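You operate a simulated robot arm through the tools that you are given. There is no shell and no other tool. Be economical: measure what you need, move in short steps, check, and stop when the job is done.

You run a simulated two-armed robot. Do the job below in one go: nothing can be reset, and whatever is moved stays where it is left.

Task
Take the white filter on the shelf of the delivery table and put it away on the low shelf of tower a. Turn the black dial of the delivery table to 17. Put one of the glue cans from the top of the blue table on the rewind end of the roller rack of tower c. Turn the black dial of the band machine to 40 bags. Fetch the block of white labels and set it on the green paper patch. Put the folded black cloth on the top of the blue table away on the ledge under the spring dial. Pick up the teal brush with one hand, pass it to the other hand and put it on the top of the black hood of tower a. Any order will do. Set down upright: glue can, block of white labels.

The check looks at the end state, three seconds after you hand in, the way a careful person would. Anything else that was tipped, shoved, dropped, spilled or broken makes it a failure. Flat cloth is picked up by pressing the open fingertips on it (5 to 10 N) and closing them slowly along it; thin cloth reads only 2 to 8 mm in the jaws.

Robot
Two 7-joint arms with two-finger parallel grippers on one trunk, on a base that drives. Base frame: it is fixed to the floor where the robot stands at the start and does not move with it; the origin is under the middle of the robot, x ahead of it, y to its left, z up. Units: cm, rad, N and s.
The left shoulder is at the start at [11, 16.9, 140.9], the right one opposite. With the tool pointing down near the work surface each hand reaches from about 10 to 34 cm from the robot's upright axis, wherever it stands, measured 20 degrees to its own side. Places, roughly: black dial of the band machine [1010, -300, 100]; black dial of the delivery table [80, -20, 80]; block of white labels [1025, -325, 100]; folded black cloth (10x6x3 cm) [990, -360, 100]; glue can [1000, -325, 100]; green paper patch (15x5x1 cm) [1020, -280, 90]; ledge under the spring dial (15x22 cm) [32, -316, 54]; low shelf of tower A (13x105 cm) [556, -178, 32]; rewind end of the roller rack of tower C (13x32 cm [696, -160, 66]; teal brush (5x3x21 cm) [560, -300, 50]; top of the black hood of tower A [530, -180, 130]; white filter [50, 0, 50]. Payload 1.57 kg a hand.
The tool frame of a hand sits at the grasp point between the pads (the TCP): z along the fingers, y along the line on which they close. The tips reach 3 cm beyond it. Largest opening 8 cm; finger width 1.7, thickness 1.2; the body of the gripper, 4 by 8.2 cm, starts 8 cm behind the TCP.
Orientation is that of the tool frame in the base frame, as a unit quaternion [w, x, y, z]. With the fingers straight down and closing along the base's y, the tool's x points along the base's -x, its y along +y and its z along -z.

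Tools
- The arms move only by the tool play_rows. It takes "left_increments", "right_increments" or both (then of equal length, played together; a hand with none holds still); each is a list that holds one entry, the list of rows, each a list of 7 numbers: the shift along the tool's x, y, z in cm, then the turn, a rotation vector about the tool's x, y, z in rad, then the finger opening in cm, from 0 to 8. In form: [[[tx, ty, tz, wx, wy, wz, claw], ...]]. A call has 1 to 20 rows; each row is the pose to reach, as a shift and turn from the pose commanded when the call began, along the tool's axes at that moment. Rows are played at 5 a second. More than 5 cm and 0.15 rad between two rows, or a gripper value outside its range, and nothing of the call is played. A pose out of reach is approached as far as the arm can. The call stops where the force on the tool passes 40 N (or 10 N more than at its start, if that is more) or the arm is blocked; 0.2 s more then pass. The fingers move at their own pace (about 7.2 cm/s each) and stop on an object; they squeeze with about 41 N. The grip force told is the motor's: it shows also when the fingers shut on nothing. Time passes only in rows, and 0.2 s behind the last, so rows that repeat a pose let the fingers close. The reply holds the time, the measured pose of the TCP, the force on the tool along the base axes, the opening and the grip force, in the units named above and with some noise, with the torque about the TCP (base axes, N m) and any sound that the robot's microphone picked up.
- Cameras (640 x 400 px; columns grow to the right, rows downward): "scene" is now at [15.59, -1.13, 159.12]; the picture's right is [-0.13, -0.99, 0.00], its down [-0.76, 0.10, -0.64] and it looks along [0.63, -0.09, -0.77] (base axes); focal length 253 px, centre (320, 200). "left" rides on the left gripper at [7.2, 0.7, -12.2] in its tool frame; the picture's right is [-0.09, 1.00, 0.00], its down [-0.84, -0.08, -0.54] and it looks along [-0.54, -0.05, 0.84] (tool axes); focal length 238 px, centre (320, 200). "right" rides on the right gripper at [7.2, -0.7, -12.2] in its tool frame; the picture's right is [0.09, 1.00, 0.00], its down [-0.84, 0.08, -0.54] and it looks along [-0.54, 0.05, 0.84] (tool axes); focal length 238 px, centre (320, 200). There is no depth. A picture from a camera that has moved, and an enlarged one, comes with that camera's place and axes in the base frame and with its lens.
- capture(camera): a new picture of that camera. No time passes.
- raise_lower(by): slides the trunk up (or, below 0, down) by that many cm; the arms and the scene camera ride with it, the base frame stays. It gives what a move gives, with no picture.
- steer(legs): drives the robot by 1 to 6 legs, each [ahead, left, turn to the left] in cm, cm and rad, along the robot's own axes; the way and the turn of a leg run together, so that a leg with both is an arc; at most 150 cm and 3.142 rad a leg. The arms and the cameras ride along, it lands a little off, and it stops where it bumps. It gives what a move gives.
- turn_head(pan, tilt): turns the head with the scene camera to pan (to the left, within 1.501 rad either way) and tilt (down, from -0.506 to 1.204), counted from straight ahead of the robot. It gives what a move gives.
- close_up(camera, box): a new picture of the part [left, top, right, bottom] of that camera's present view, enlarged. No time passes.
- job_done(): hands the job in; it is judged then, once.

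Work in short steps. Places have to be worked out from the pictures, the camera data and where the tool is seen: move nearer, look again, correct. Check each grasp and each placing, and mend what went wrong. You have 196 turns and 176 pictures in all, those below and enlarged ones among them. Open the grippers and draw the arms clear of the work before you hand the job in, unless the task says otherwise.

The tools are called after "Emit:" by a JSON object that holds its "name" and its "arguments". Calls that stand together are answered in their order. play_rows: Moves the arms, as the interface text tells. Its arguments: {"type":"object","properties":{"left_increments":{"type":"array"},"right_increments":{"type":"array"}},"required":[]} The other tools are called the same way: raise_lower (by) slides the trunk up or down; steer (legs) drives the base; turn_head (pan, tilt) turns the head that bears the scene camera; capture (camera) takes a picture; close_up (camera, box) takes an enlarged picture of a part of a camera's view; job_done () hands the job in.

At the start:

```text
t: 0.0
left_ee_pos: [70.81, 6.86, 110.29]
left_orientation: [0.0, 0.0, 1.0, 0.0]
left_wrist_force: [0.3, 0.4, -1.0]
left_wrist_torque: [0.0, -0.01, -0.02]
left_opening: 7.99
left_gripper_force: 0.1
right_ee_pos: [59.66, -38.89, 114.22]
right_orientation: [0.0, 0.0, 1.0, 0.0]
right_wrist_force: [-0.1, -0.5, -0.1]
right_wrist_torque: [-0.01, -0.01, 0.0]
right_opening: 8.01
right_gripper_force: 0.0
trunk travel left (down, up): [-72.3, 16.7]
robot x, y, heading: [0.14, -0.12, 0.002]
head pan, tilt: [-0.136, 0.878]
```

scene: 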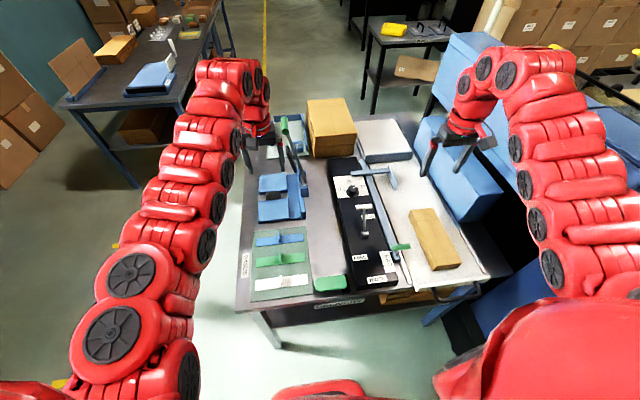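
right: 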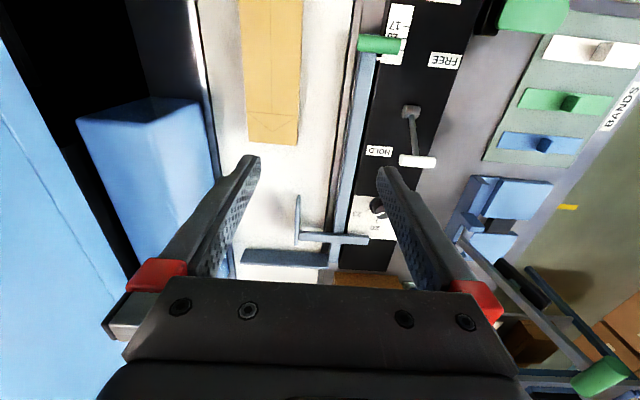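
left: 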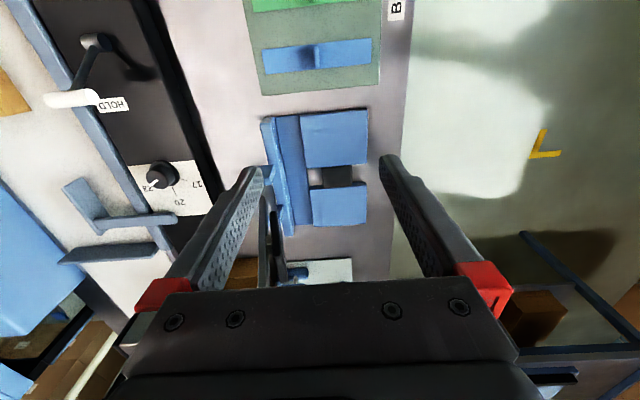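

The delivery table is ahead; the black dial sits on a white scale card on the black strip. I look closely at the dial with the left and scene cameras.

Emit:
{"name": "close_up", "arguments": {"camera": "left", "box": [100, 130, 260, 230]}}

Emit:
{"name": "close_up", "arguments": {"camera": "scene", "box": [220, 140, 480, 302]}}

```text
4.00 times, centred on (180, 180) of left
camera zoom: at [63.7, 7.75, 122.45], right [0.09, 1.0, 0.0], down [0.84, -0.08, 0.54], along [0.54, -0.05, -0.84], focal length 953 px, centre (880, 280)
```

zoom: 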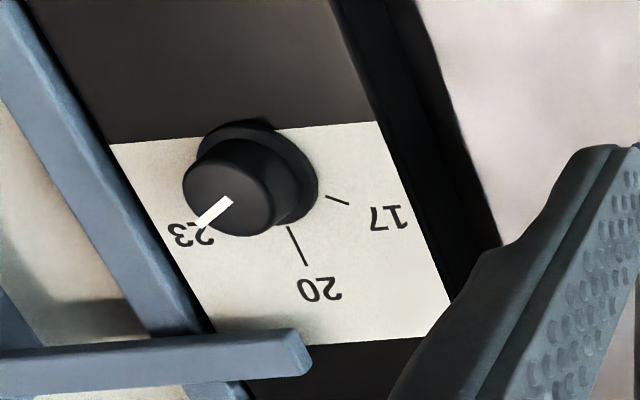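

```text
2.46 times, centred on (350, 221) of scene
camera zoom: at [15.59, -1.13, 159.12], right [-0.13, -0.99, 0.0], down [-0.76, 0.1, -0.64], along [0.63, -0.09, -0.77], focal length 622 px, centre (246, 148)
```

zoom: 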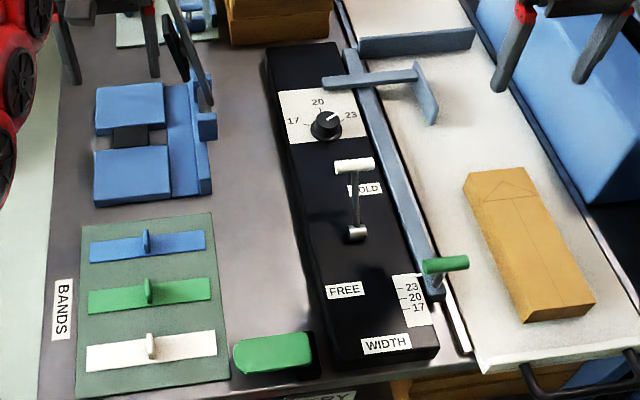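

The dial knob is near (81.6, -24, 83), pointing to 23 (-60°); 17 lies at about +60° (120° counter-clockwise from above). I look down to see the shelf beneath the table and the space ahead of the base.

Emit:
{"name": "turn_head", "arguments": {"pan": 0, "tilt": 1.2}}

Emit:
{"name": "capture", "arguments": {"camera": "scene"}}

```text
t: 0.8
left_ee_pos: [70.73, 6.97, 110.33]
left_orientation: [0.001, -0.001, 1.0, 0.0]
left_wrist_force: [-0.7, -0.1, -0.9]
left_wrist_torque: [0.04, 0.01, 0.0]
left_opening: 8.01
left_gripper_force: 0.1
right_ee_pos: [59.48, -39.04, 114.24]
right_orientation: [0.0, 0.0, 1.0, 0.0]
right_wrist_force: [0.2, 0.0, 0.0]
right_wrist_torque: [0.0, 0.0, -0.02]
right_opening: 8.0
right_gripper_force: 0.0
trunk travel left (down, up): [-72.3, 16.7]
robot x, y, heading: [-0.01, 0.27, -0.0]
head pan, tilt: [0.0, 1.201]
```

```text
170 pictures are left
camera scene: at [13.59, -0.09, 156.97], right [0.0, -1.0, 0.0], down [-0.93, 0.0, -0.36], along [0.36, 0.0, -0.93], focal length 253 px, centre (320, 200)
```

scene: 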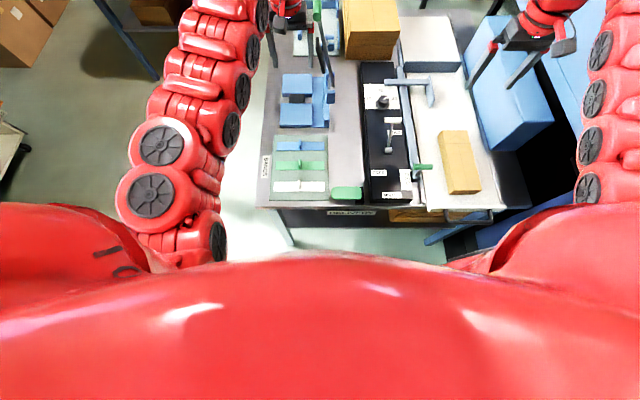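

The table's front edge is near x=41. I test the right arm's reach toward a point above the dial, staying high at z≈106.

Emit:
{"name": "play_rows", "arguments": {"right_increments": [[[-3.5, 2.5, 1.3, 0, 0, 0, 8], [-7, 5, 2.6, 0, 0, 0, 8], [-10.5, 7.5, 4, 0, 0, 0, 8], [-14, 10, 5.3, 0, 0, 0, 8], [-17.5, 12.5, 6.6, 0, 0, 0, 8], [-22.1, 15, 8, 0, 0, 0, 8], [-22.1, 15, 8, 0, 0, 0, 8]]]}}

Emit:
{"name": "capture", "arguments": {"camera": "right"}}

```text
refused: row 6 steps farther than a row can; nothing moved
```

```text
169 pictures are left
camera right: at [52.25, -39.61, 126.36], right [-0.09, 1.0, 0.0], down [0.84, 0.08, 0.54], along [0.54, 0.05, -0.84], focal length 238 px, centre (320, 200)
```

right: 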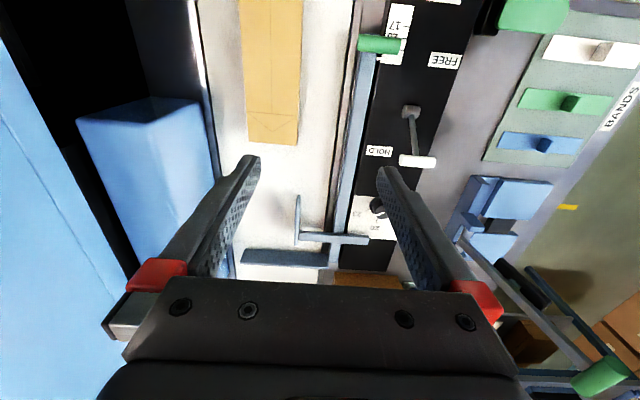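

The last step was too long; I resend with even steps.

Emit:
{"name": "play_rows", "arguments": {"right_increments": [[[-3, 2, 1, 0, 0, 0, 8], [-6, 4, 2, 0, 0, 0, 8], [-9, 6, 3, 0, 0, 0, 8], [-12, 8, 4, 0, 0, 0, 8], [-15, 10, 5, 0, 0, 0, 8], [-18.5, 12.5, 6.5, 0, 0, 0, 8], [-22.1, 15, 8, 0, 0, 0, 8], [-22.1, 15, 8, 0, 0, 0, 8]]]}}

Emit:
{"name": "capture", "arguments": {"camera": "right"}}

```text
t: 2.6
left_ee_pos: [70.85, 7.18, 110.18]
left_orientation: [0.0, 0.001, 1.0, -0.001]
left_wrist_force: [0.5, 0.7, -0.5]
left_wrist_torque: [-0.02, 0.01, 0.01]
left_opening: 8.03
left_gripper_force: 0.1
right_ee_pos: [72.36, -26.07, 103.77]
right_orientation: [-0.002, 0.002, 1.0, -0.002]
right_wrist_force: [-0.2, 0.7, -0.6]
right_wrist_torque: [-0.04, 0.0, 0.03]
right_opening: 8.02
right_gripper_force: 0.0
right hand out of reach, approached as far as the arm can: row 4, 5, 6, 7, 8
trunk travel left (down, up): [-72.3, 16.7]
robot x, y, heading: [-0.11, -0.16, 0.001]
head pan, tilt: [0.0, 1.201]
```

```text
168 pictures are left
camera right: at [65.08, -26.71, 116.03], right [-0.09, 1.0, 0.0], down [0.84, 0.08, 0.54], along [0.54, 0.05, -0.84], focal length 238 px, centre (320, 200)
```

right: 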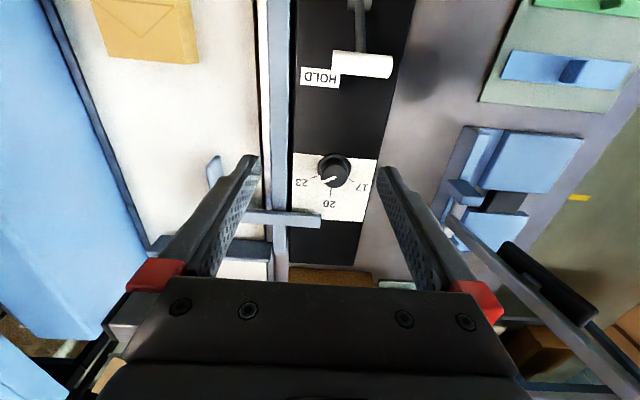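

The arm falls ~9 cm short, so I'll bring the base forward. First I draw the left hand back and up so it clears the blue clamp fixture.

Emit:
{"name": "play_rows", "arguments": {"left_increments": [[[2, 0, -4, 0, 0, 0, 8], [6, 0, -5, 0, 0, 0, 8], [10, 0, -6, 0, 0, 0, 8], [14, 0, -6, 0, 0, 0, 8], [18, 0, -6, 0, 0, 0, 8], [22, 0, -6, 0, 0, 0, 8]]], "right_increments": [[[1, 0, 0, 0, 0, 0, 8], [1, 0, 0, 0, 0, 0, 8], [1, 0, 0, 0, 0, 0, 8], [1, 0, 0, 0, 0, 0, 8], [1, 0, 0, 0, 0, 0, 8], [1, 0, 0, 0, 0, 0, 8]]]}}

Emit:
{"name": "steer", "arguments": {"legs": [[15, 0, 0]]}}

Emit:
{"name": "raise_lower", "arguments": {"by": -8}}

Emit:
{"name": "capture", "arguments": {"camera": "right"}}

```text
t: 4.0
left_ee_pos: [61.12, 6.7, 114.35]
left_orientation: [0.0, 0.0, 1.0, -0.001]
left_wrist_force: [0.2, 0.6, -0.2]
left_wrist_torque: [0.04, 0.01, 0.0]
left_opening: 7.98
left_gripper_force: 0.1
left hand out of reach, approached as far as the arm can: row 3, 4, 5, 6
right_ee_pos: [71.29, -26.17, 103.97]
right_orientation: [0.0, 0.001, 1.0, 0.001]
right_wrist_force: [0.3, -0.6, -0.3]
right_wrist_torque: [0.0, 0.01, -0.03]
right_opening: 8.0
right_gripper_force: 0.1
trunk travel left (down, up): [-72.3, 16.7]
robot x, y, heading: [0.09, -0.19, 0.002]
head pan, tilt: [0.0, 1.201]
```

```text
t: 5.4
left_ee_pos: [75.96, 6.82, 114.29]
left_orientation: [0.001, -0.002, 1.0, -0.001]
left_wrist_force: [-0.5, -0.4, 0.3]
left_wrist_torque: [-0.01, -0.01, 0.04]
left_opening: 8.0
left_gripper_force: 0.1
right_ee_pos: [86.02, -25.92, 104.0]
right_orientation: [0.001, 0.0, 1.0, 0.0]
right_wrist_force: [0.2, -0.5, 0.2]
right_wrist_torque: [0.03, 0.01, 0.0]
right_opening: 7.97
right_gripper_force: 0.1
trunk travel left (down, up): [-72.3, 16.7]
robot x, y, heading: [14.38, -0.08, 0.001]
head pan, tilt: [0.0, 1.201]
```

```text
t: 6.5
left_ee_pos: [75.97, 6.66, 106.33]
left_orientation: [0.0, -0.001, 1.0, -0.001]
left_wrist_force: [-0.1, -0.3, -0.6]
left_wrist_torque: [-0.01, 0.01, 0.0]
left_opening: 7.99
left_gripper_force: 0.0
right_ee_pos: [86.04, -26.06, 96.1]
right_orientation: [0.0, -0.001, 1.0, -0.001]
right_wrist_force: [-0.7, 0.0, -0.5]
right_wrist_torque: [0.01, 0.01, 0.0]
right_opening: 8.0
right_gripper_force: 0.0
trunk travel left (down, up): [-64.3, 24.7]
robot x, y, heading: [14.87, 0.13, 0.001]
head pan, tilt: [0.0, 1.201]
```

```text
167 pictures are left
camera right: at [78.77, -26.7, 108.17], right [-0.09, 1.0, 0.0], down [0.84, 0.08, 0.54], along [0.54, 0.05, -0.84], focal length 238 px, centre (320, 200)
```

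right: 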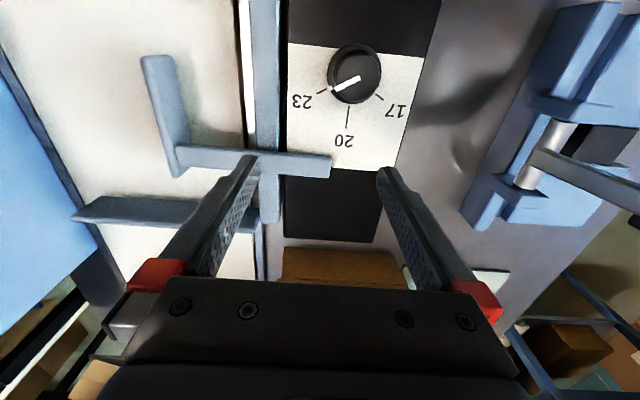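

The knob is clearly in view. I zoom to fix its centre and width before descending.

Emit:
{"name": "close_up", "arguments": {"camera": "right", "box": [270, 20, 430, 120]}}

```text
4.00 times, centred on (350, 70) of right
camera zoom: at [78.77, -26.7, 108.17], right [-0.09, 1.0, 0.0], down [0.84, 0.08, 0.54], along [0.54, 0.05, -0.84], focal length 953 px, centre (200, 720)
```

zoom: 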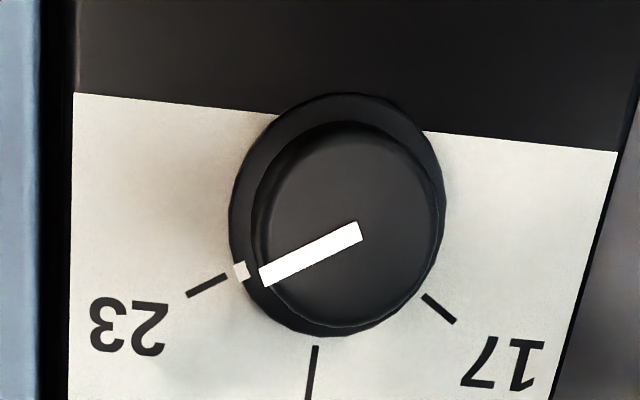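

Knob centre ≈ (80.8, -23.0), cap ~4.2 cm wide, pointer on 23; ticks at ±60°. I move over it while pre-turning the gripper +1.05 rad, so the full 120° is centred.

Emit:
{"name": "play_rows", "arguments": {"right_increments": [[[1, 0.5, 0, 0, 0, 0.15, 8], [2, 1, 0, 0, 0, 0.3, 8], [3, 1.5, 0.5, 0, 0, 0.45, 8], [4, 2, 1, 0, 0, 0.6, 8], [5, 2.5, 2, 0, 0, 0.75, 8], [5.2, 3.06, 3, 0, 0, 0.9, 8], [5.2, 3.06, 4, 0, 0, 1.05, 8], [5.2, 3.06, 4, 0, 0, 1.05, 8]]]}}

Emit:
{"name": "capture", "arguments": {"camera": "right"}}

```text
t: 8.3
left_ee_pos: [76.02, 6.68, 106.23]
left_orientation: [0.0, -0.001, 1.0, -0.001]
left_wrist_force: [-0.1, 0.7, -0.6]
left_wrist_torque: [0.02, 0.02, 0.01]
left_opening: 7.97
left_gripper_force: 0.1
right_ee_pos: [80.88, -23.06, 91.98]
right_orientation: [0.0, 0.502, 0.865, -0.001]
right_wrist_force: [0.0, -0.2, -0.1]
right_wrist_torque: [-0.02, 0.01, 0.0]
right_opening: 8.0
right_gripper_force: 0.1
trunk travel left (down, up): [-64.3, 24.7]
robot x, y, heading: [14.72, 0.19, 0.001]
head pan, tilt: [0.0, 1.201]
```

```text
165 pictures are left
camera right: at [76.59, -17.1, 104.17], right [0.82, 0.57, 0.0], down [0.48, -0.69, 0.54], along [0.31, -0.44, -0.84], focal length 238 px, centre (320, 200)
```

right: 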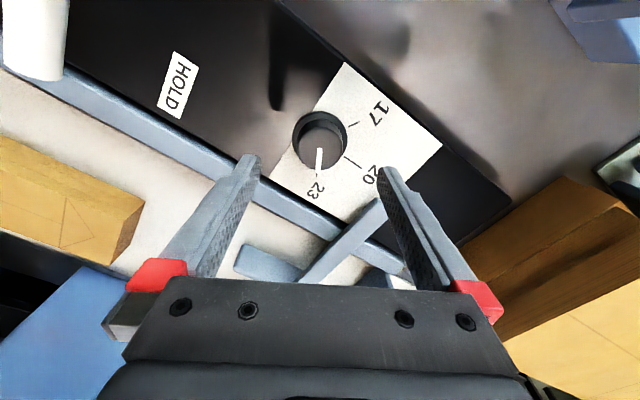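

The knob is centred between the fingers. I descend to z≈84.1 and close.

Emit:
{"name": "play_rows", "arguments": {"right_increments": [[[0, 0, 3, 0, 0, 0, 8], [0, 0, 5, 0, 0, 0, 8], [0, 0, 6.5, 0, 0, 0, 8], [0, 0, 7.3, 0, 0, 0, 8], [0, 0, 7.6, 0, 0, 0, 8], [0, 0, 7.6, 0, 0, 0, 6], [0, 0, 7.6, 0, 0, 0, 4], [0, 0, 7.6, 0, 0, 0, 3], [0, 0, 7.6, 0, 0, 0, 3]]]}}

Emit:
{"name": "capture", "arguments": {"camera": "right"}}

```text
t: 9.6
left_ee_pos: [75.54, 6.85, 106.52]
left_orientation: [0.002, -0.001, 1.0, -0.001]
left_wrist_force: [0.1, -0.7, -0.4]
left_wrist_torque: [-0.01, -0.02, 0.03]
left_opening: 8.04
left_gripper_force: 0.0
right_ee_pos: [80.71, -23.12, 85.09]
right_orientation: [0.005, 0.501, 0.865, 0.0]
right_wrist_force: [-16.4, 0.5, 25.1]
right_wrist_torque: [-0.3, 1.41, -0.12]
right_opening: 7.15
right_gripper_force: 6.7
trunk travel left (down, up): [-64.3, 24.7]
robot x, y, heading: [15.05, -0.24, -0.001]
head pan, tilt: [0.0, 1.201]
stopped in row 6 (right hand): the force on the tool passed its limit at 46 N (the readings are from after the stop); the commanded pose is now the measured one
```

```text
164 pictures are left
camera right: at [76.36, -17.14, 97.14], right [0.82, 0.57, 0.0], down [0.48, -0.69, 0.55], along [0.32, -0.45, -0.84], focal length 238 px, centre (320, 200)
```

right: 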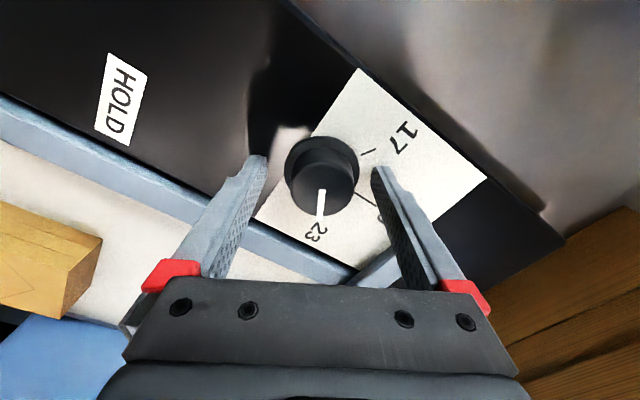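

The tips touched the panel at z≈82.1, so I lift 0.6 cm and close on the knob.

Emit:
{"name": "play_rows", "arguments": {"right_increments": [[[0, 0, -0.6, 0, 0, 0, 7], [0, 0, -0.6, 0, 0, 0, 6], [0, 0, -0.6, 0, 0, 0, 5], [0, 0, -0.6, 0, 0, 0, 4], [0, 0, -0.6, 0, 0, 0, 3.8], [0, 0, -0.6, 0, 0, 0, 3.8]]]}}

Emit:
{"name": "capture", "arguments": {"camera": "right"}}

```text
t: 11.0
left_ee_pos: [75.89, 6.61, 106.26]
left_orientation: [0.0, -0.001, 1.0, -0.001]
left_wrist_force: [0.4, -0.5, -0.2]
left_wrist_torque: [-0.02, -0.05, 0.02]
left_opening: 8.0
left_gripper_force: 0.1
right_ee_pos: [80.97, -23.32, 85.11]
right_orientation: [0.002, 0.501, 0.866, -0.001]
right_wrist_force: [-9.3, -4.2, -4.4]
right_wrist_torque: [-0.42, 0.35, -0.03]
right_opening: 5.18
right_gripper_force: 44.7
trunk travel left (down, up): [-64.3, 24.7]
robot x, y, heading: [14.9, -0.11, 0.001]
head pan, tilt: [0.0, 1.201]
```

```text
163 pictures are left
camera right: at [76.65, -17.31, 97.29], right [0.82, 0.57, 0.0], down [0.48, -0.69, 0.55], along [0.32, -0.45, -0.84], focal length 238 px, centre (320, 200)
```

right: 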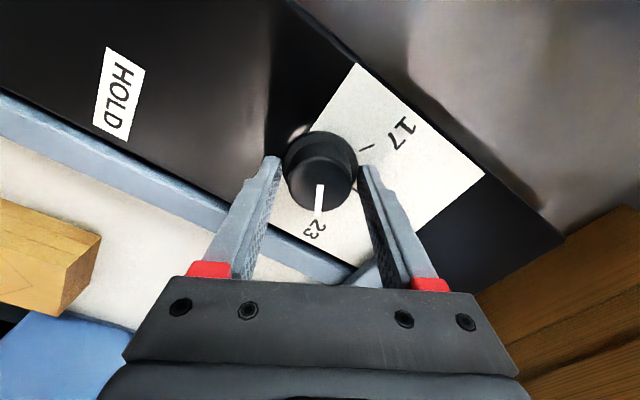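

The opening of 5.2 means the fingers are on the skirt; I open, rise 1.2 cm and grip the cap instead.

Emit:
{"name": "play_rows", "arguments": {"right_increments": [[[0, 0, 0, 0, 0, 0, 6.5], [0, 0, -1.1, 0, 0, 0, 6.5], [0, 0, -1.1, 0, 0, 0, 6], [0, 0, -1.1, 0, 0, 0, 5], [0, 0, -1.1, 0, 0, 0, 4], [0, 0, -1.1, 0, 0, 0, 3.6], [0, 0, -1.1, 0, 0, 0, 3.6]]]}}

Emit:
{"name": "capture", "arguments": {"camera": "right"}}

```text
t: 12.6
left_ee_pos: [75.96, 6.64, 106.33]
left_orientation: [0.001, 0.0, 1.0, 0.0]
left_wrist_force: [0.3, -0.2, 0.2]
left_wrist_torque: [-0.04, 0.01, -0.02]
left_opening: 7.99
left_gripper_force: 0.0
right_ee_pos: [80.91, -23.28, 86.32]
right_orientation: [0.003, 0.502, 0.865, 0.0]
right_wrist_force: [-6.5, -3.3, -1.2]
right_wrist_torque: [-0.11, 0.17, -0.01]
right_opening: 4.19
right_gripper_force: 3.4
trunk travel left (down, up): [-64.3, 24.7]
robot x, y, heading: [14.6, 0.1, -0.003]
head pan, tilt: [0.0, 1.201]
```

```text
162 pictures are left
camera right: at [76.66, -17.25, 98.4], right [0.82, 0.57, 0.0], down [0.48, -0.69, 0.55], along [0.32, -0.45, -0.84], focal length 238 px, centre (320, 200)
```

right: 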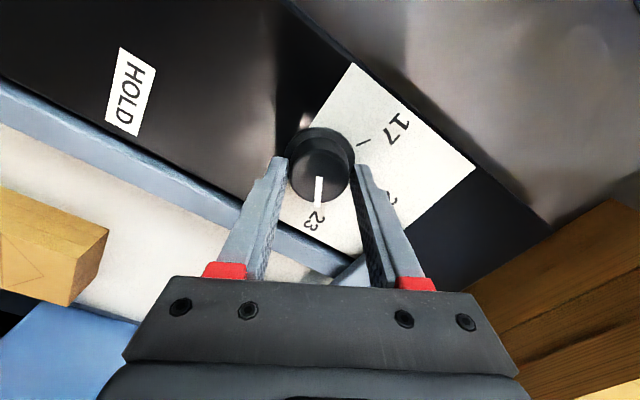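

Gripping the cap at 4.2 cm and centred. I turn counter-clockwise (−z of the tool) by 1.05 rad first and check the pointer.

Emit:
{"name": "play_rows", "arguments": {"right_increments": [[[0, 0, 0, 0, 0, -0.15, 3.2], [0, 0, 0, 0, 0, -0.3, 3.2], [0, 0, 0, 0, 0, -0.45, 3.2], [0, 0, 0, 0, 0, -0.6, 3.2], [0, 0, 0, 0, 0, -0.75, 3.2], [0, 0, 0, 0, 0, -0.9, 3.2], [0, 0, 0, 0, 0, -1.05, 3.2], [0, 0, 0, 0, 0, -1.05, 3.2]]]}}

Emit:
{"name": "capture", "arguments": {"camera": "right"}}

```text
t: 14.4
left_ee_pos: [75.92, 6.55, 106.34]
left_orientation: [0.001, -0.001, 1.0, 0.0]
left_wrist_force: [0.3, -0.1, 0.4]
left_wrist_torque: [0.0, 0.0, 0.05]
left_opening: 7.98
left_gripper_force: 0.1
right_ee_pos: [81.01, -23.16, 86.37]
right_orientation: [0.003, -0.001, 1.0, 0.0]
right_wrist_force: [-4.2, -9.2, 0.7]
right_wrist_torque: [-0.22, 0.67, -0.02]
right_opening: 4.07
right_gripper_force: 45.1
trunk travel left (down, up): [-64.3, 24.7]
robot x, y, heading: [14.59, -0.07, -0.001]
head pan, tilt: [0.0, 1.201]
```

```text
161 pictures are left
camera right: at [73.67, -23.85, 98.44], right [-0.09, 1.0, 0.0], down [0.83, 0.08, 0.55], along [0.55, 0.05, -0.84], focal length 238 px, centre (320, 200)
```

right: 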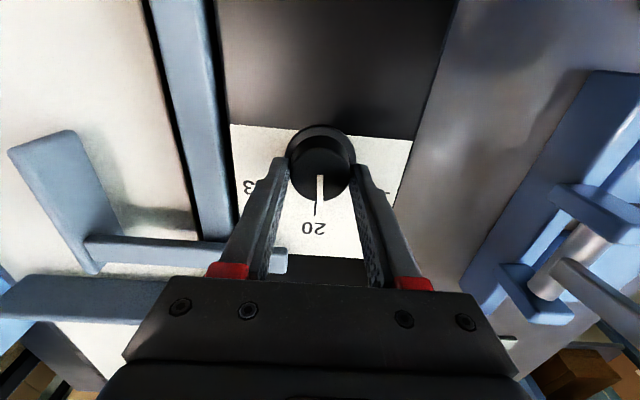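

The pointer followed and now reads 20. I turn the other 1.05 rad.

Emit:
{"name": "play_rows", "arguments": {"right_increments": [[[0, 0, 0, 0, 0, -0.15, 3.2], [0, 0, 0, 0, 0, -0.3, 3.2], [0, 0, 0, 0, 0, -0.45, 3.2], [0, 0, 0, 0, 0, -0.6, 3.2], [0, 0, 0, 0, 0, -0.75, 3.2], [0, 0, 0, 0, 0, -0.9, 3.2], [0, 0, 0, 0, 0, -1.04, 3.2], [0, 0, 0, 0, 0, -1.04, 3.2]]]}}

Emit:
{"name": "close_up", "arguments": {"camera": "right", "box": [240, 100, 400, 250]}}

```text
t: 16.2
left_ee_pos: [75.93, 6.76, 106.33]
left_orientation: [0.002, -0.001, 1.0, -0.001]
left_wrist_force: [-0.2, -0.1, -0.5]
left_wrist_torque: [0.02, -0.01, -0.04]
left_opening: 7.99
left_gripper_force: 0.1
right_ee_pos: [80.92, -23.1, 86.25]
right_orientation: [0.003, -0.499, 0.867, -0.002]
right_wrist_force: [-5.2, 2.3, 0.2]
right_wrist_torque: [0.06, 0.24, -0.48]
right_opening: 4.04
right_gripper_force: 45.0
trunk travel left (down, up): [-64.3, 24.7]
robot x, y, heading: [14.96, -0.31, -0.001]
head pan, tilt: [0.0, 1.201]
```

```text
2.67 times, centred on (320, 175) of right
camera zoom: at [77.84, -29.49, 98.52], right [-0.91, 0.42, -0.01], down [0.35, 0.76, 0.54], along [0.23, 0.49, -0.84], focal length 636 px, centre (320, 267)
```

zoom: 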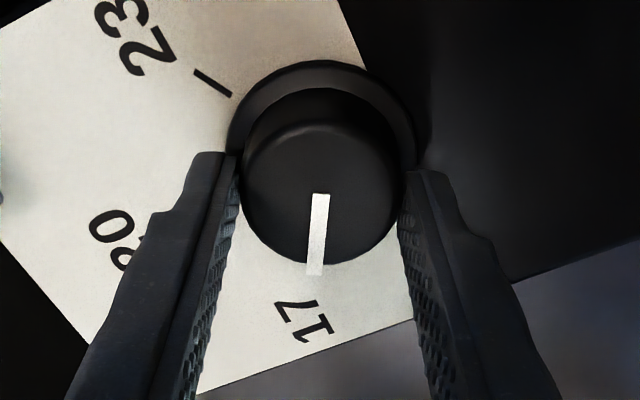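

The pointer appears on 17. I release, lift off and verify.

Emit:
{"name": "play_rows", "arguments": {"right_increments": [[[0, 0, 0, 0, 0, 0, 5], [0, 0, 0, 0, 0, 0, 6.5], [0, 0, -3, 0, 0, 0.1, 8], [0, 0, -6, 0, 0, 0.2, 8], [0, 0, -9, 0, 0, 0.3, 8], [0, 0, -9, 0, 0, 0.45, 8], [0, 0, -9, 0, 0, 0.6, 8], [0, 0, -9, 0, 0, 0.75, 8], [0, 0, -9, 0, 0, 0.9, 8], [0, 0, -9, 0, 0, 1.04, 8], [0, 0, -9, 0, 0, 1.04, 8]]]}}

Emit:
{"name": "close_up", "arguments": {"camera": "right", "box": [240, 80, 400, 230]}}

```text
t: 18.6
left_ee_pos: [76.08, 6.67, 106.25]
left_orientation: [0.0, 0.0, 1.0, -0.001]
left_wrist_force: [0.6, 0.6, -0.6]
left_wrist_torque: [-0.01, 0.0, 0.0]
left_opening: 7.99
left_gripper_force: 0.0
right_ee_pos: [81.05, -23.08, 95.43]
right_orientation: [0.003, 0.001, 1.0, -0.002]
right_wrist_force: [-0.5, -0.3, -0.7]
right_wrist_torque: [0.0, 0.02, 0.01]
right_opening: 7.98
right_gripper_force: 0.0
trunk travel left (down, up): [-64.3, 24.7]
robot x, y, heading: [14.4, 0.33, 0.004]
head pan, tilt: [0.0, 1.201]
```

```text
2.67 times, centred on (320, 155) of right
camera zoom: at [73.66, -23.69, 107.5], right [-0.09, 1.0, 0.0], down [0.83, 0.08, 0.55], along [0.54, 0.05, -0.84], focal length 636 px, centre (320, 320)
```

zoom: 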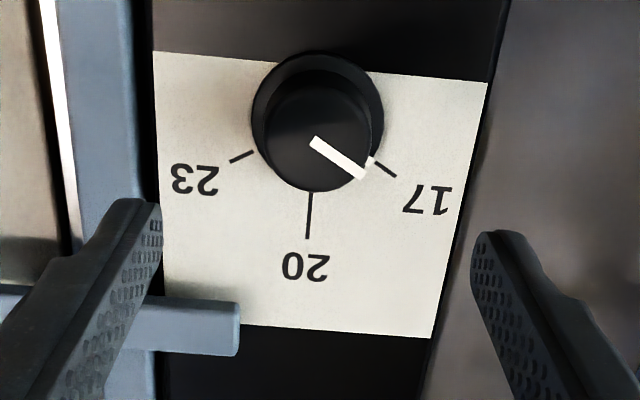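

The dial reads 17. Now the filter: I raise the right hand and back away from the table to look at its lower shelf.

Emit:
{"name": "play_rows", "arguments": {"right_increments": [[[0, 0, -4, 0, 0, 0, 8], [0, 0, -8, 0, 0, 0, 8], [0, 0, -12, 0, 0, 0, 8], [0, 0, -12, 0, 0, 0, 8]]]}}

Emit:
{"name": "steer", "arguments": {"legs": [[-60, 0, 0]]}}

Emit:
{"name": "turn_head", "arguments": {"pan": 0, "tilt": 0.9}}

Emit:
{"name": "raise_lower", "arguments": {"by": -50}}

Emit:
{"name": "capture", "arguments": {"camera": "scene"}}

```text
t: 19.6
left_ee_pos: [75.91, 6.71, 106.2]
left_orientation: [-0.001, -0.002, 1.0, -0.001]
left_wrist_force: [-0.6, -0.5, 0.0]
left_wrist_torque: [0.0, 0.02, -0.02]
left_opening: 8.0
left_gripper_force: 0.1
right_ee_pos: [81.04, -22.97, 107.28]
right_orientation: [0.003, 0.0, 1.0, -0.002]
right_wrist_force: [0.0, -0.5, 0.4]
right_wrist_torque: [0.04, 0.0, 0.0]
right_opening: 7.99
right_gripper_force: 0.1
trunk travel left (down, up): [-64.3, 24.7]
robot x, y, heading: [15.06, -0.01, 0.002]
head pan, tilt: [0.0, 1.201]
```

```text
t: 23.0
left_ee_pos: [15.3, 6.27, 106.4]
left_orientation: [0.0, 0.008, 1.0, -0.001]
left_wrist_force: [-0.7, -0.5, 0.3]
left_wrist_torque: [0.01, -0.05, 0.02]
left_opening: 8.0
left_gripper_force: 0.1
right_ee_pos: [19.95, -23.5, 107.25]
right_orientation: [0.003, 0.007, 1.0, -0.002]
right_wrist_force: [-0.5, 0.9, 0.2]
right_wrist_torque: [0.0, 0.0, 0.0]
right_opening: 8.0
right_gripper_force: 0.0
trunk travel left (down, up): [-64.3, 24.7]
robot x, y, heading: [-45.76, 0.32, -0.01]
head pan, tilt: [0.0, 1.201]
```

```text
t: 23.8
left_ee_pos: [15.37, 6.2, 106.21]
left_orientation: [0.0, 0.007, 1.0, -0.001]
left_wrist_force: [0.0, -0.8, 0.0]
left_wrist_torque: [-0.01, -0.02, 0.0]
left_opening: 8.01
left_gripper_force: 0.1
right_ee_pos: [19.89, -23.54, 107.2]
right_orientation: [0.003, 0.007, 1.0, -0.001]
right_wrist_force: [0.0, 0.1, 0.2]
right_wrist_torque: [0.02, 0.05, 0.0]
right_opening: 8.01
right_gripper_force: 0.0
trunk travel left (down, up): [-64.3, 24.7]
robot x, y, heading: [-45.95, 0.41, -0.013]
head pan, tilt: [0.0, 0.901]
```

```text
refused: -50 is not a number from -40 to 40
```

```text
158 pictures are left
camera scene: at [-30.4, 0.09, 150.94], right [-0.01, -1.0, 0.0], down [-0.78, 0.01, -0.62], along [0.62, -0.01, -0.78], focal length 253 px, centre (320, 200)
```

scene: 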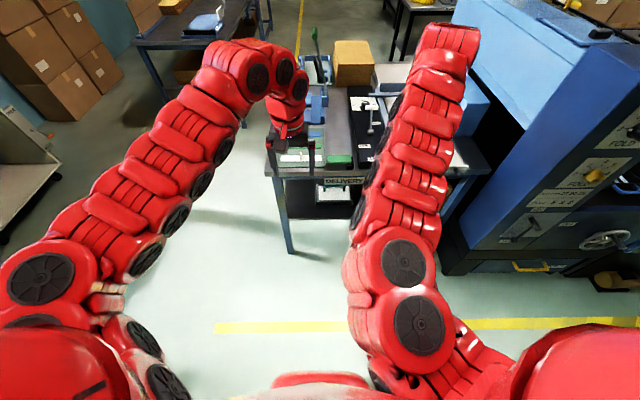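

The white filter shows beneath the DELIVERY label. I lower the trunk 40 cm, spread the hands a little and tilt the head up.

Emit:
{"name": "raise_lower", "arguments": {"by": -40}}

Emit:
{"name": "turn_head", "arguments": {"pan": 0, "tilt": 0.6}}

Emit:
{"name": "play_rows", "arguments": {"right_increments": [[[0, -4, 0, 0, 0, 0, 8], [0, -8, 0, 0, 0, 0, 8], [0, -12, 0, 0, 0, 0, 8], [0, -16, 0, 0, 0, 0, 8], [0, -20, 0, 0, 0, 0, 8]]], "left_increments": [[[0, 4, 0, 0, 0, 0, 8], [0, 8, 0, 0, 0, 0, 8], [0, 12, 0, 0, 0, 0, 8], [0, 16, 0, 0, 0, 0, 8], [0, 20, 0, 0, 0, 0, 8]]]}}

Emit:
{"name": "capture", "arguments": {"camera": "scene"}}

```text
t: 27.6
left_ee_pos: [15.26, 6.2, 66.37]
left_orientation: [-0.001, 0.007, 1.0, -0.001]
left_wrist_force: [-0.8, -0.1, 0.9]
left_wrist_torque: [-0.04, 0.01, -0.01]
left_opening: 8.0
left_gripper_force: 0.2
right_ee_pos: [19.89, -23.64, 67.25]
right_orientation: [0.003, 0.008, 1.0, -0.002]
right_wrist_force: [0.4, 0.4, 0.8]
right_wrist_torque: [0.0, 0.02, 0.01]
right_opening: 8.0
right_gripper_force: 0.0
trunk travel left (down, up): [-24.3, 64.7]
robot x, y, heading: [-45.93, 0.26, -0.013]
head pan, tilt: [0.0, 0.901]
```

```text
t: 28.4
left_ee_pos: [15.2, 6.18, 66.31]
left_orientation: [0.0, 0.006, 1.0, 0.0]
left_wrist_force: [-0.1, 0.1, 0.2]
left_wrist_torque: [0.0, 0.01, 0.01]
left_opening: 7.98
left_gripper_force: 0.0
right_ee_pos: [19.8, -23.69, 67.19]
right_orientation: [0.003, 0.007, 1.0, -0.002]
right_wrist_force: [1.1, -0.3, -0.3]
right_wrist_torque: [0.0, 0.02, -0.04]
right_opening: 8.01
right_gripper_force: 0.1
trunk travel left (down, up): [-24.3, 64.7]
robot x, y, heading: [-46.01, 0.46, -0.015]
head pan, tilt: [0.0, 0.6]
```

```text
t: 29.6
left_ee_pos: [15.54, 26.2, 66.3]
left_orientation: [-0.001, 0.007, 1.0, -0.001]
left_wrist_force: [0.3, 0.0, 0.0]
left_wrist_torque: [0.01, -0.02, 0.02]
left_opening: 8.0
left_gripper_force: 0.0
left hand out of reach, approached as far as the arm can: row 1, 2, 3, 4
right_ee_pos: [19.63, -43.22, 67.21]
right_orientation: [0.003, 0.004, 1.0, -0.001]
right_wrist_force: [0.8, 0.2, -0.4]
right_wrist_torque: [-0.02, 0.01, 0.01]
right_opening: 7.97
right_gripper_force: 0.1
trunk travel left (down, up): [-24.3, 64.7]
robot x, y, heading: [-46.06, 0.3, -0.011]
head pan, tilt: [0.0, 0.6]
```

```text
157 pictures are left
camera scene: at [-29.15, 0.04, 113.43], right [-0.01, -1.0, 0.0], down [-0.56, 0.01, -0.83], along [0.83, -0.01, -0.56], focal length 253 px, centre (320, 200)
```

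scene: 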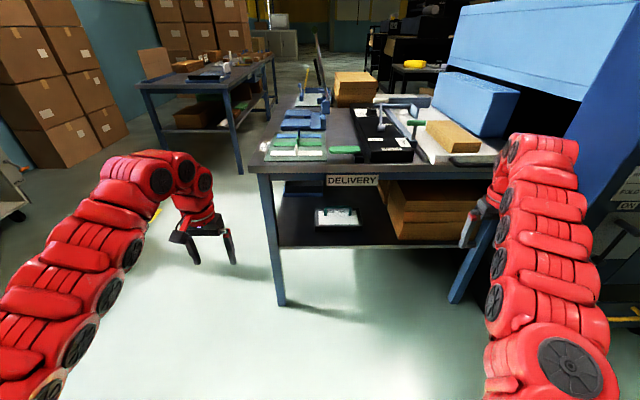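

The filter lies on the lower shelf, left part. Zoom in on it.

Emit:
{"name": "close_up", "arguments": {"camera": "scene", "box": [260, 150, 420, 250]}}

```text
4.00 times, centred on (340, 200) of scene
camera zoom: at [-29.15, 0.04, 113.43], right [-0.01, -1.0, 0.0], down [-0.56, 0.01, -0.83], along [0.83, -0.01, -0.56], focal length 1011 px, centre (240, 200)
```

zoom: 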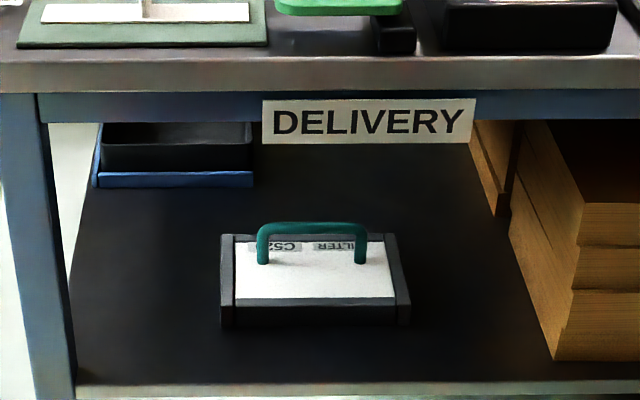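

Filter handle: a teal bar along y at about (58, -9, 50.7), arch about 4 cm clear above the frame (frame ≈12×20 cm, top z≈46). I'll grip the bar with the right hand pointing forward (slightly down), fingers closing vertically; first I pitch the hand.

Emit:
{"name": "play_rows", "arguments": {"right_increments": [[[0, 1, 0, 0, -0.14, 0, 8], [0, 2, 0, 0, -0.28, 0, 8], [0, 3, 0, 0, -0.42, 0, 8], [0, 4, 0, 0, -0.56, 0, 8], [0, 5, 0, 0, -0.7, 0, 8], [0, 6, 0, 0, -0.84, 0, 8], [0, 7, 0, 0, -0.98, 0, 8], [0, 8, 0, 0, -1.12, 0, 8], [0, 9, 0, 0, -1.26, 0, 8], [0, 10, 0, 0, -1.32, 0, 8], [0, 10, 0, 0, -1.32, 0, 8]]]}}

```text
t: 32.0
left_ee_pos: [15.76, 26.2, 66.28]
left_orientation: [-0.001, 0.007, 1.0, -0.002]
left_wrist_force: [0.3, 0.1, -0.9]
left_wrist_torque: [-0.03, -0.01, -0.01]
left_opening: 8.0
left_gripper_force: 0.0
right_ee_pos: [19.7, -33.59, 67.36]
right_orientation: [0.616, 0.005, 0.788, -0.006]
right_wrist_force: [0.1, 0.5, 0.4]
right_wrist_torque: [0.01, 0.0, -0.01]
right_opening: 8.02
right_gripper_force: 0.0
right hand out of reach, approached as far as the arm can: row 3
trunk travel left (down, up): [-24.3, 64.7]
robot x, y, heading: [-46.23, 0.4, -0.018]
head pan, tilt: [0.0, 0.6]
```

Pitch achieved. Now roll the hand −90° so the fingers close vertically, with the opening reduced to 4 cm.

Emit:
{"name": "play_rows", "arguments": {"right_increments": [[[0, 0, 0, 0, 0, -0.15, 6], [0, 0, 0, 0, 0, -0.3, 4], [0, 0, 0, 0, 0, -0.45, 4], [0, 0, 0, 0, 0, -0.6, 4], [0, 0, 0, 0, 0, -0.75, 4], [0, 0, 0, 0, 0, -0.9, 4], [0, 0, 0, 0, 0, -1.05, 4], [0, 0, 0, 0, 0, -1.2, 4], [0, 0, 0, 0, 0, -1.35, 4], [0, 0, 0, 0, 0, -1.5, 4], [0, 0, 0, 0, 0, -1.57, 4], [0, 0, 0, 0, 0, -1.57, 4]]]}}

Emit:
{"name": "capture", "arguments": {"camera": "right"}}

Emit:
{"name": "capture", "arguments": {"camera": "scene"}}

```text
t: 34.6
left_ee_pos: [15.54, 26.13, 66.28]
left_orientation: [-0.002, 0.007, 1.0, -0.001]
left_wrist_force: [0.7, -0.6, 0.9]
left_wrist_torque: [-0.01, 0.02, -0.04]
left_opening: 7.98
left_gripper_force: 0.0
right_ee_pos: [19.56, -33.6, 67.25]
right_orientation: [0.431, -0.555, 0.56, -0.439]
right_wrist_force: [0.6, -0.8, -0.6]
right_wrist_torque: [0.0, 0.02, 0.02]
right_opening: 3.96
right_gripper_force: 0.0
trunk travel left (down, up): [-24.3, 64.7]
robot x, y, heading: [-45.84, 0.66, -0.019]
head pan, tilt: [0.0, 0.6]
```

```text
155 pictures are left
camera right: at [7.79, -40.57, 70.92], right [-0.24, -0.09, -0.97], down [-0.53, 0.84, 0.05], along [0.81, 0.53, -0.25], focal length 238 px, centre (320, 200)
```

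right: 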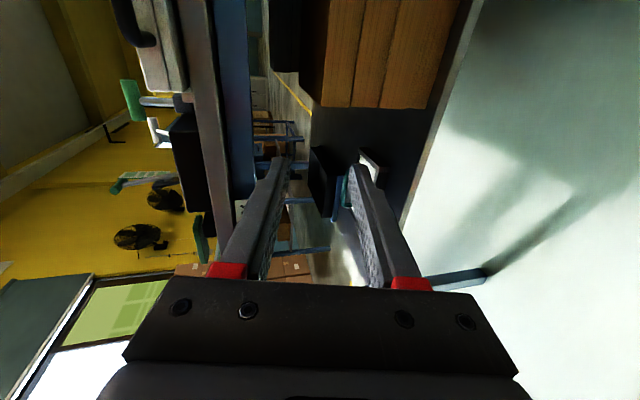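

```text
154 pictures are left
camera scene: at [-29.13, 0.07, 113.43], right [-0.01, -1.0, 0.0], down [-0.56, 0.01, -0.82], along [0.82, -0.01, -0.57], focal length 253 px, centre (320, 200)
```

scene: 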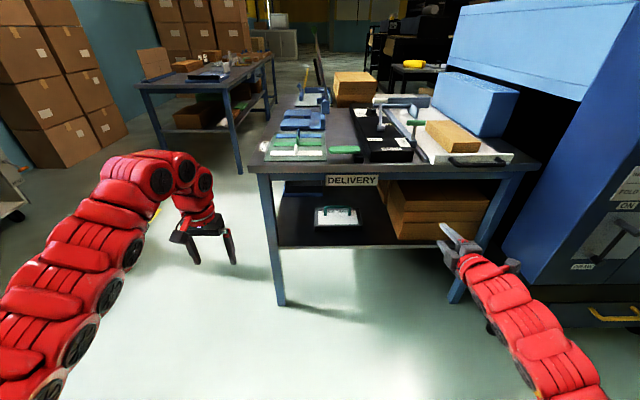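

Orientation good. I move the right hand in front of the filter, at handle height, still clear of the table.

Emit:
{"name": "play_rows", "arguments": {"right_increments": [[[-3.5, 2.1, 1.3, 0, 0, 0, 3.4], [-7, 4.1, 2.6, 0, 0, 0, 3.4], [-10.5, 6.2, 3.9, 0, 0, 0, 3.4], [-14, 8.2, 5.2, 0, 0, 0, 3.4], [-17.5, 10.3, 6.5, 0, 0, 0, 3.4], [-21, 12.4, 7.8, 0, 0, 0, 3.4], [-24.6, 14.4, 9.2, 0, 0, 0, 3.4], [-24.6, 14.4, 9.2, 0, 0, 0, 3.4]]]}}

Emit:
{"name": "capture", "arguments": {"camera": "right"}}

Emit:
{"name": "close_up", "arguments": {"camera": "scene", "box": [250, 150, 410, 250]}}

```text
t: 36.5
left_ee_pos: [15.56, 26.13, 66.27]
left_orientation: [-0.001, 0.006, 1.0, -0.002]
left_wrist_force: [0.2, -0.5, -0.3]
left_wrist_torque: [0.01, 0.01, 0.03]
left_opening: 8.03
left_gripper_force: 0.0
right_ee_pos: [25.58, -9.03, 50.89]
right_orientation: [0.43, -0.554, 0.561, -0.44]
right_wrist_force: [-0.1, -0.4, -0.4]
right_wrist_torque: [0.0, 0.02, -0.01]
right_opening: 3.39
right_gripper_force: 0.0
trunk travel left (down, up): [-24.3, 64.7]
robot x, y, heading: [-46.1, 0.67, -0.013]
head pan, tilt: [0.0, 0.6]
```

```text
153 pictures are left
camera right: at [13.72, -16.2, 54.51], right [-0.24, -0.09, -0.97], down [-0.53, 0.85, 0.05], along [0.81, 0.53, -0.25], focal length 238 px, centre (320, 200)
```

right: 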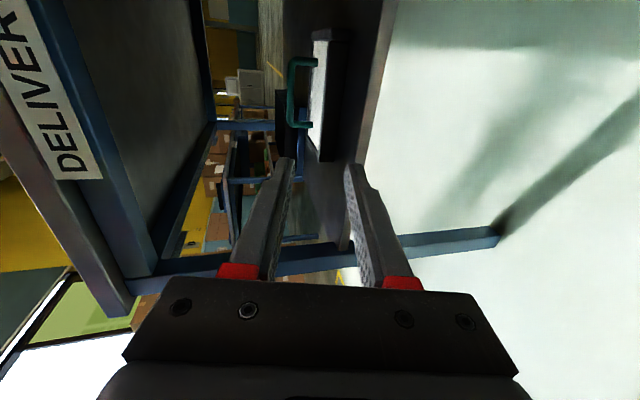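

```text
4.00 times, centred on (330, 200) of scene
camera zoom: at [-29.13, 0.08, 113.43], right [-0.01, -1.0, 0.0], down [-0.57, 0.01, -0.82], along [0.82, -0.01, -0.57], focal length 1011 px, centre (280, 200)
```

zoom: 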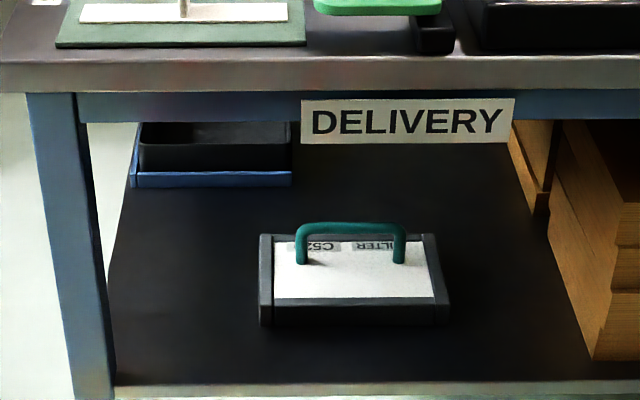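

The two views put the handle near (59, -9.5, 48). I drive 15 cm nearer and re-measure (left hand stays clear of the table corner).

Emit:
{"name": "steer", "arguments": {"legs": [[15, 0, 0.012]]}}

Emit:
{"name": "close_up", "arguments": {"camera": "right", "box": [220, 0, 420, 125]}}

Emit:
{"name": "capture", "arguments": {"camera": "scene"}}

```text
t: 37.8
left_ee_pos: [30.2, 26.91, 66.32]
left_orientation: [-0.001, 0.001, 1.0, -0.002]
left_wrist_force: [1.0, -0.7, 0.0]
left_wrist_torque: [-0.01, 0.01, -0.02]
left_opening: 7.98
left_gripper_force: 0.0
right_ee_pos: [40.7, -8.37, 50.86]
right_orientation: [0.434, -0.557, 0.558, -0.436]
right_wrist_force: [0.9, -0.3, 0.1]
right_wrist_torque: [-0.01, -0.02, -0.04]
right_opening: 3.41
right_gripper_force: 0.1
trunk travel left (down, up): [-24.3, 64.7]
robot x, y, heading: [-31.05, 0.52, -0.001]
head pan, tilt: [0.0, 0.6]
```

```text
3.20 times, centred on (320, 62) of right
camera zoom: at [28.77, -15.61, 54.51], right [-0.24, -0.09, -0.97], down [-0.54, 0.84, 0.05], along [0.8, 0.54, -0.25], focal length 763 px, centre (320, 640)
```

zoom: 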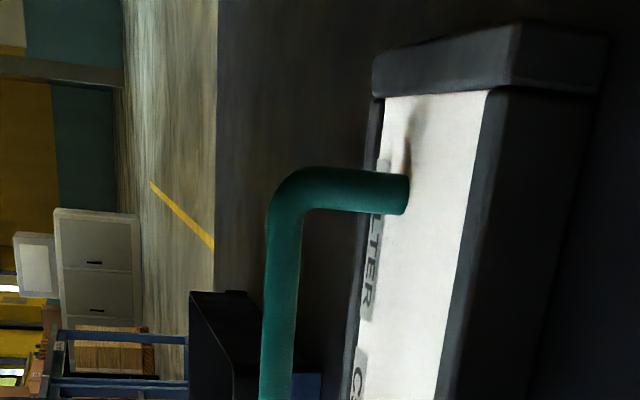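

```text
150 pictures are left
camera scene: at [-14.25, 0.17, 113.42], right [0.0, -1.0, 0.0], down [-0.57, 0.0, -0.82], along [0.82, 0.0, -0.57], focal length 253 px, centre (320, 200)
```

scene: 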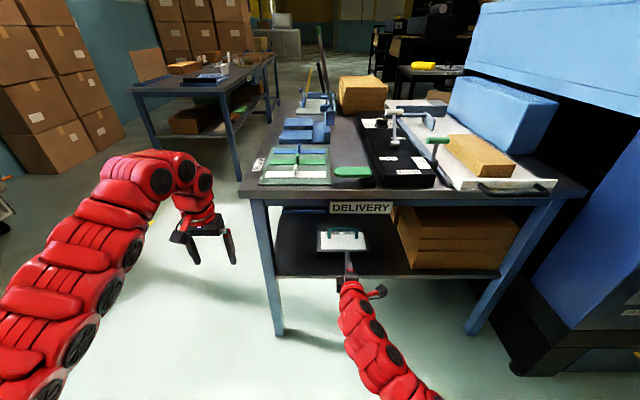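

Refined: bar at about (59.8, -8.8, 48.1), frame top ≈43.5. I advance most of the way and look again.

Emit:
{"name": "play_rows", "arguments": {"right_increments": [[[0.1, -0.3, 3, 0, 0, 0, 3.4], [0.2, -0.6, 6, 0, 0, 0, 3.4], [0.2, -0.9, 9, 0, 0, 0, 3.4], [0.3, -1.2, 11.5, 0, 0, 0, 3.4], [0.3, -1.2, 12.5, 0, 0, 0, 3.4], [0.3, -1.2, 12.5, 0, 0, 0, 3.4]]]}}

Emit:
{"name": "capture", "arguments": {"camera": "right"}}

Emit:
{"name": "close_up", "arguments": {"camera": "scene", "box": [270, 190, 430, 290]}}

```text
t: 39.2
left_ee_pos: [30.17, 26.81, 66.08]
left_orientation: [-0.001, 0.001, 1.0, -0.001]
left_wrist_force: [-0.5, 0.4, -0.4]
left_wrist_torque: [0.01, -0.02, -0.01]
left_opening: 7.99
left_gripper_force: 0.1
right_ee_pos: [53.06, -8.84, 49.07]
right_orientation: [-0.434, 0.558, -0.557, 0.436]
right_wrist_force: [0.7, 0.6, -0.2]
right_wrist_torque: [-0.02, -0.01, -0.02]
right_opening: 3.4
right_gripper_force: 0.0
trunk travel left (down, up): [-24.3, 64.7]
robot x, y, heading: [-30.82, 0.12, 0.0]
head pan, tilt: [0.0, 0.6]
```

```text
149 pictures are left
camera right: at [41.22, -16.01, 52.7], right [-0.24, -0.09, -0.97], down [-0.54, 0.84, 0.05], along [0.8, 0.54, -0.25], focal length 238 px, centre (320, 200)
```

right: 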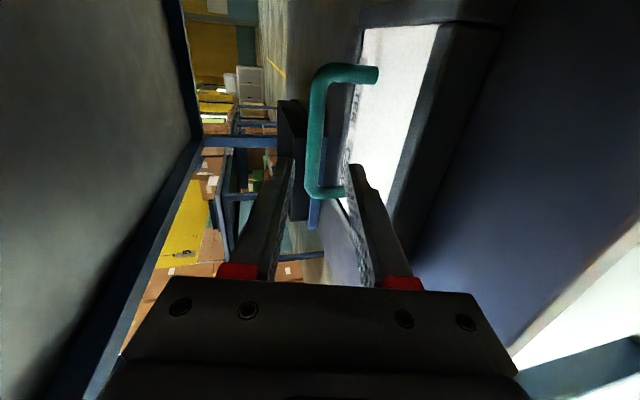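

```text
4.00 times, centred on (350, 240) of scene
camera zoom: at [-14.31, 0.17, 113.43], right [0.0, -1.0, 0.0], down [-0.57, 0.0, -0.82], along [0.82, 0.0, -0.57], focal length 1011 px, centre (200, 40)
```

zoom: 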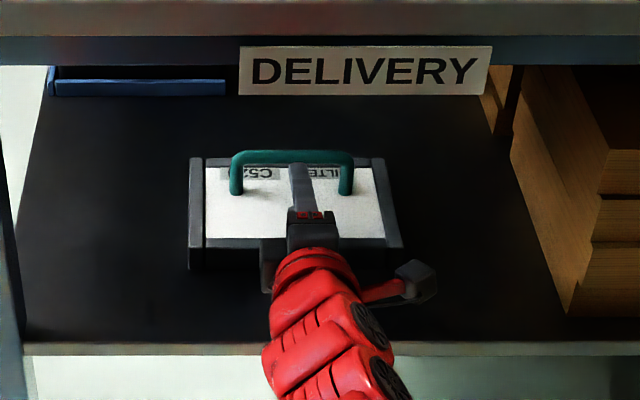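

Bar lies at x≈60, z≈47.5 and centred near y=-9. I go the last stretch with a 3 cm opening and close on it.

Emit:
{"name": "play_rows", "arguments": {"right_increments": [[[0.2, 0, 2.5, 0, 0, 0, 3.0], [0.3, 0, 4.5, 0, 0, 0, 3.0], [0.4, 0, 6, 0, 0, 0, 3.0], [0.4, 0, 6.5, 0, 0, 0, 3.0], [0.4, 0, 6.5, 0, 0, 0, 3.0]]]}}

Emit:
{"name": "capture", "arguments": {"camera": "right"}}

```text
t: 40.4
left_ee_pos: [30.06, 26.82, 66.24]
left_orientation: [0.0, 0.001, 1.0, -0.002]
left_wrist_force: [0.7, 0.6, 0.1]
left_wrist_torque: [0.0, 0.0, 0.0]
left_opening: 8.02
left_gripper_force: 0.0
right_ee_pos: [58.23, -10.25, 47.17]
right_orientation: [0.419, -0.55, 0.573, -0.441]
right_wrist_force: [-1.7, 2.3, 6.6]
right_wrist_torque: [0.04, -0.29, 0.09]
right_opening: 3.6
right_gripper_force: 3.1
right hand out of reach, approached as far as the arm can: row 3, 4
trunk travel left (down, up): [-24.3, 64.7]
robot x, y, heading: [-30.83, 0.2, -0.001]
head pan, tilt: [0.0, 0.6]
```

```text
147 pictures are left
camera right: at [46.25, -16.97, 51.09], right [-0.26, -0.09, -0.96], down [-0.51, 0.86, 0.06], along [0.82, 0.5, -0.27], focal length 238 px, centre (320, 200)
```

right: 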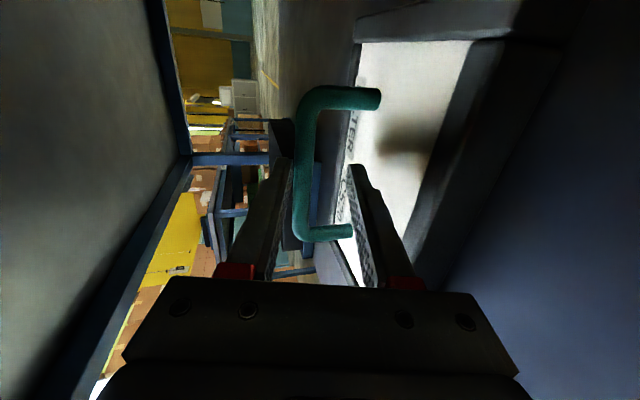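

The arm hit its reach limit and the lower finger seems to touch the frame. I lift 0.9 cm, then creep the base 2.5 cm ahead.

Emit:
{"name": "play_rows", "arguments": {"right_increments": [[[0, -0.5, -0.2, 0, 0, 0, 3.2], [0, -0.9, -0.5, 0, 0, 0, 3.2], [0, -0.9, -0.5, 0, 0, 0, 3.2]]]}}

Emit:
{"name": "steer", "arguments": {"legs": [[2.5, 0, 0]]}}

Emit:
{"name": "capture", "arguments": {"camera": "right"}}

```text
t: 41.2
left_ee_pos: [30.04, 26.64, 66.21]
left_orientation: [0.0, 0.001, 1.0, -0.002]
left_wrist_force: [0.5, -0.1, -0.2]
left_wrist_torque: [-0.03, 0.0, 0.0]
left_opening: 7.99
left_gripper_force: 0.1
right_ee_pos: [58.95, -9.28, 48.45]
right_orientation: [0.433, -0.557, 0.558, -0.436]
right_wrist_force: [-0.1, -0.7, -0.2]
right_wrist_torque: [0.01, 0.0, 0.04]
right_opening: 3.22
right_gripper_force: 0.1
right hand out of reach, approached as far as the arm can: row 1
trunk travel left (down, up): [-24.3, 64.7]
robot x, y, heading: [-30.99, 0.31, -0.003]
head pan, tilt: [0.0, 0.6]
```

```text
t: 42.0
left_ee_pos: [32.78, 26.84, 66.17]
left_orientation: [-0.001, 0.001, 1.0, -0.002]
left_wrist_force: [0.0, 0.4, 0.5]
left_wrist_torque: [-0.02, 0.01, -0.03]
left_opening: 8.0
left_gripper_force: 0.1
right_ee_pos: [61.53, -9.33, 48.34]
right_orientation: [0.434, -0.557, 0.558, -0.437]
right_wrist_force: [0.0, -0.4, 0.0]
right_wrist_torque: [0.0, 0.01, 0.05]
right_opening: 3.23
right_gripper_force: 0.0
trunk travel left (down, up): [-24.3, 64.7]
robot x, y, heading: [-28.72, 0.44, 0.001]
head pan, tilt: [0.0, 0.6]
```

```text
146 pictures are left
camera right: at [49.71, -16.44, 51.99], right [-0.24, -0.09, -0.97], down [-0.54, 0.84, 0.05], along [0.8, 0.54, -0.25], focal length 238 px, centre (320, 200)
```

right: 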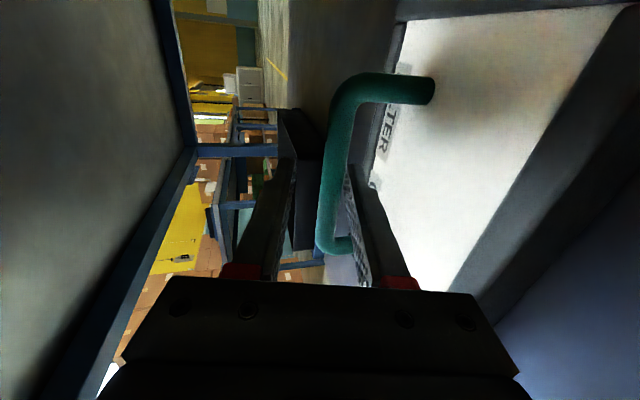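

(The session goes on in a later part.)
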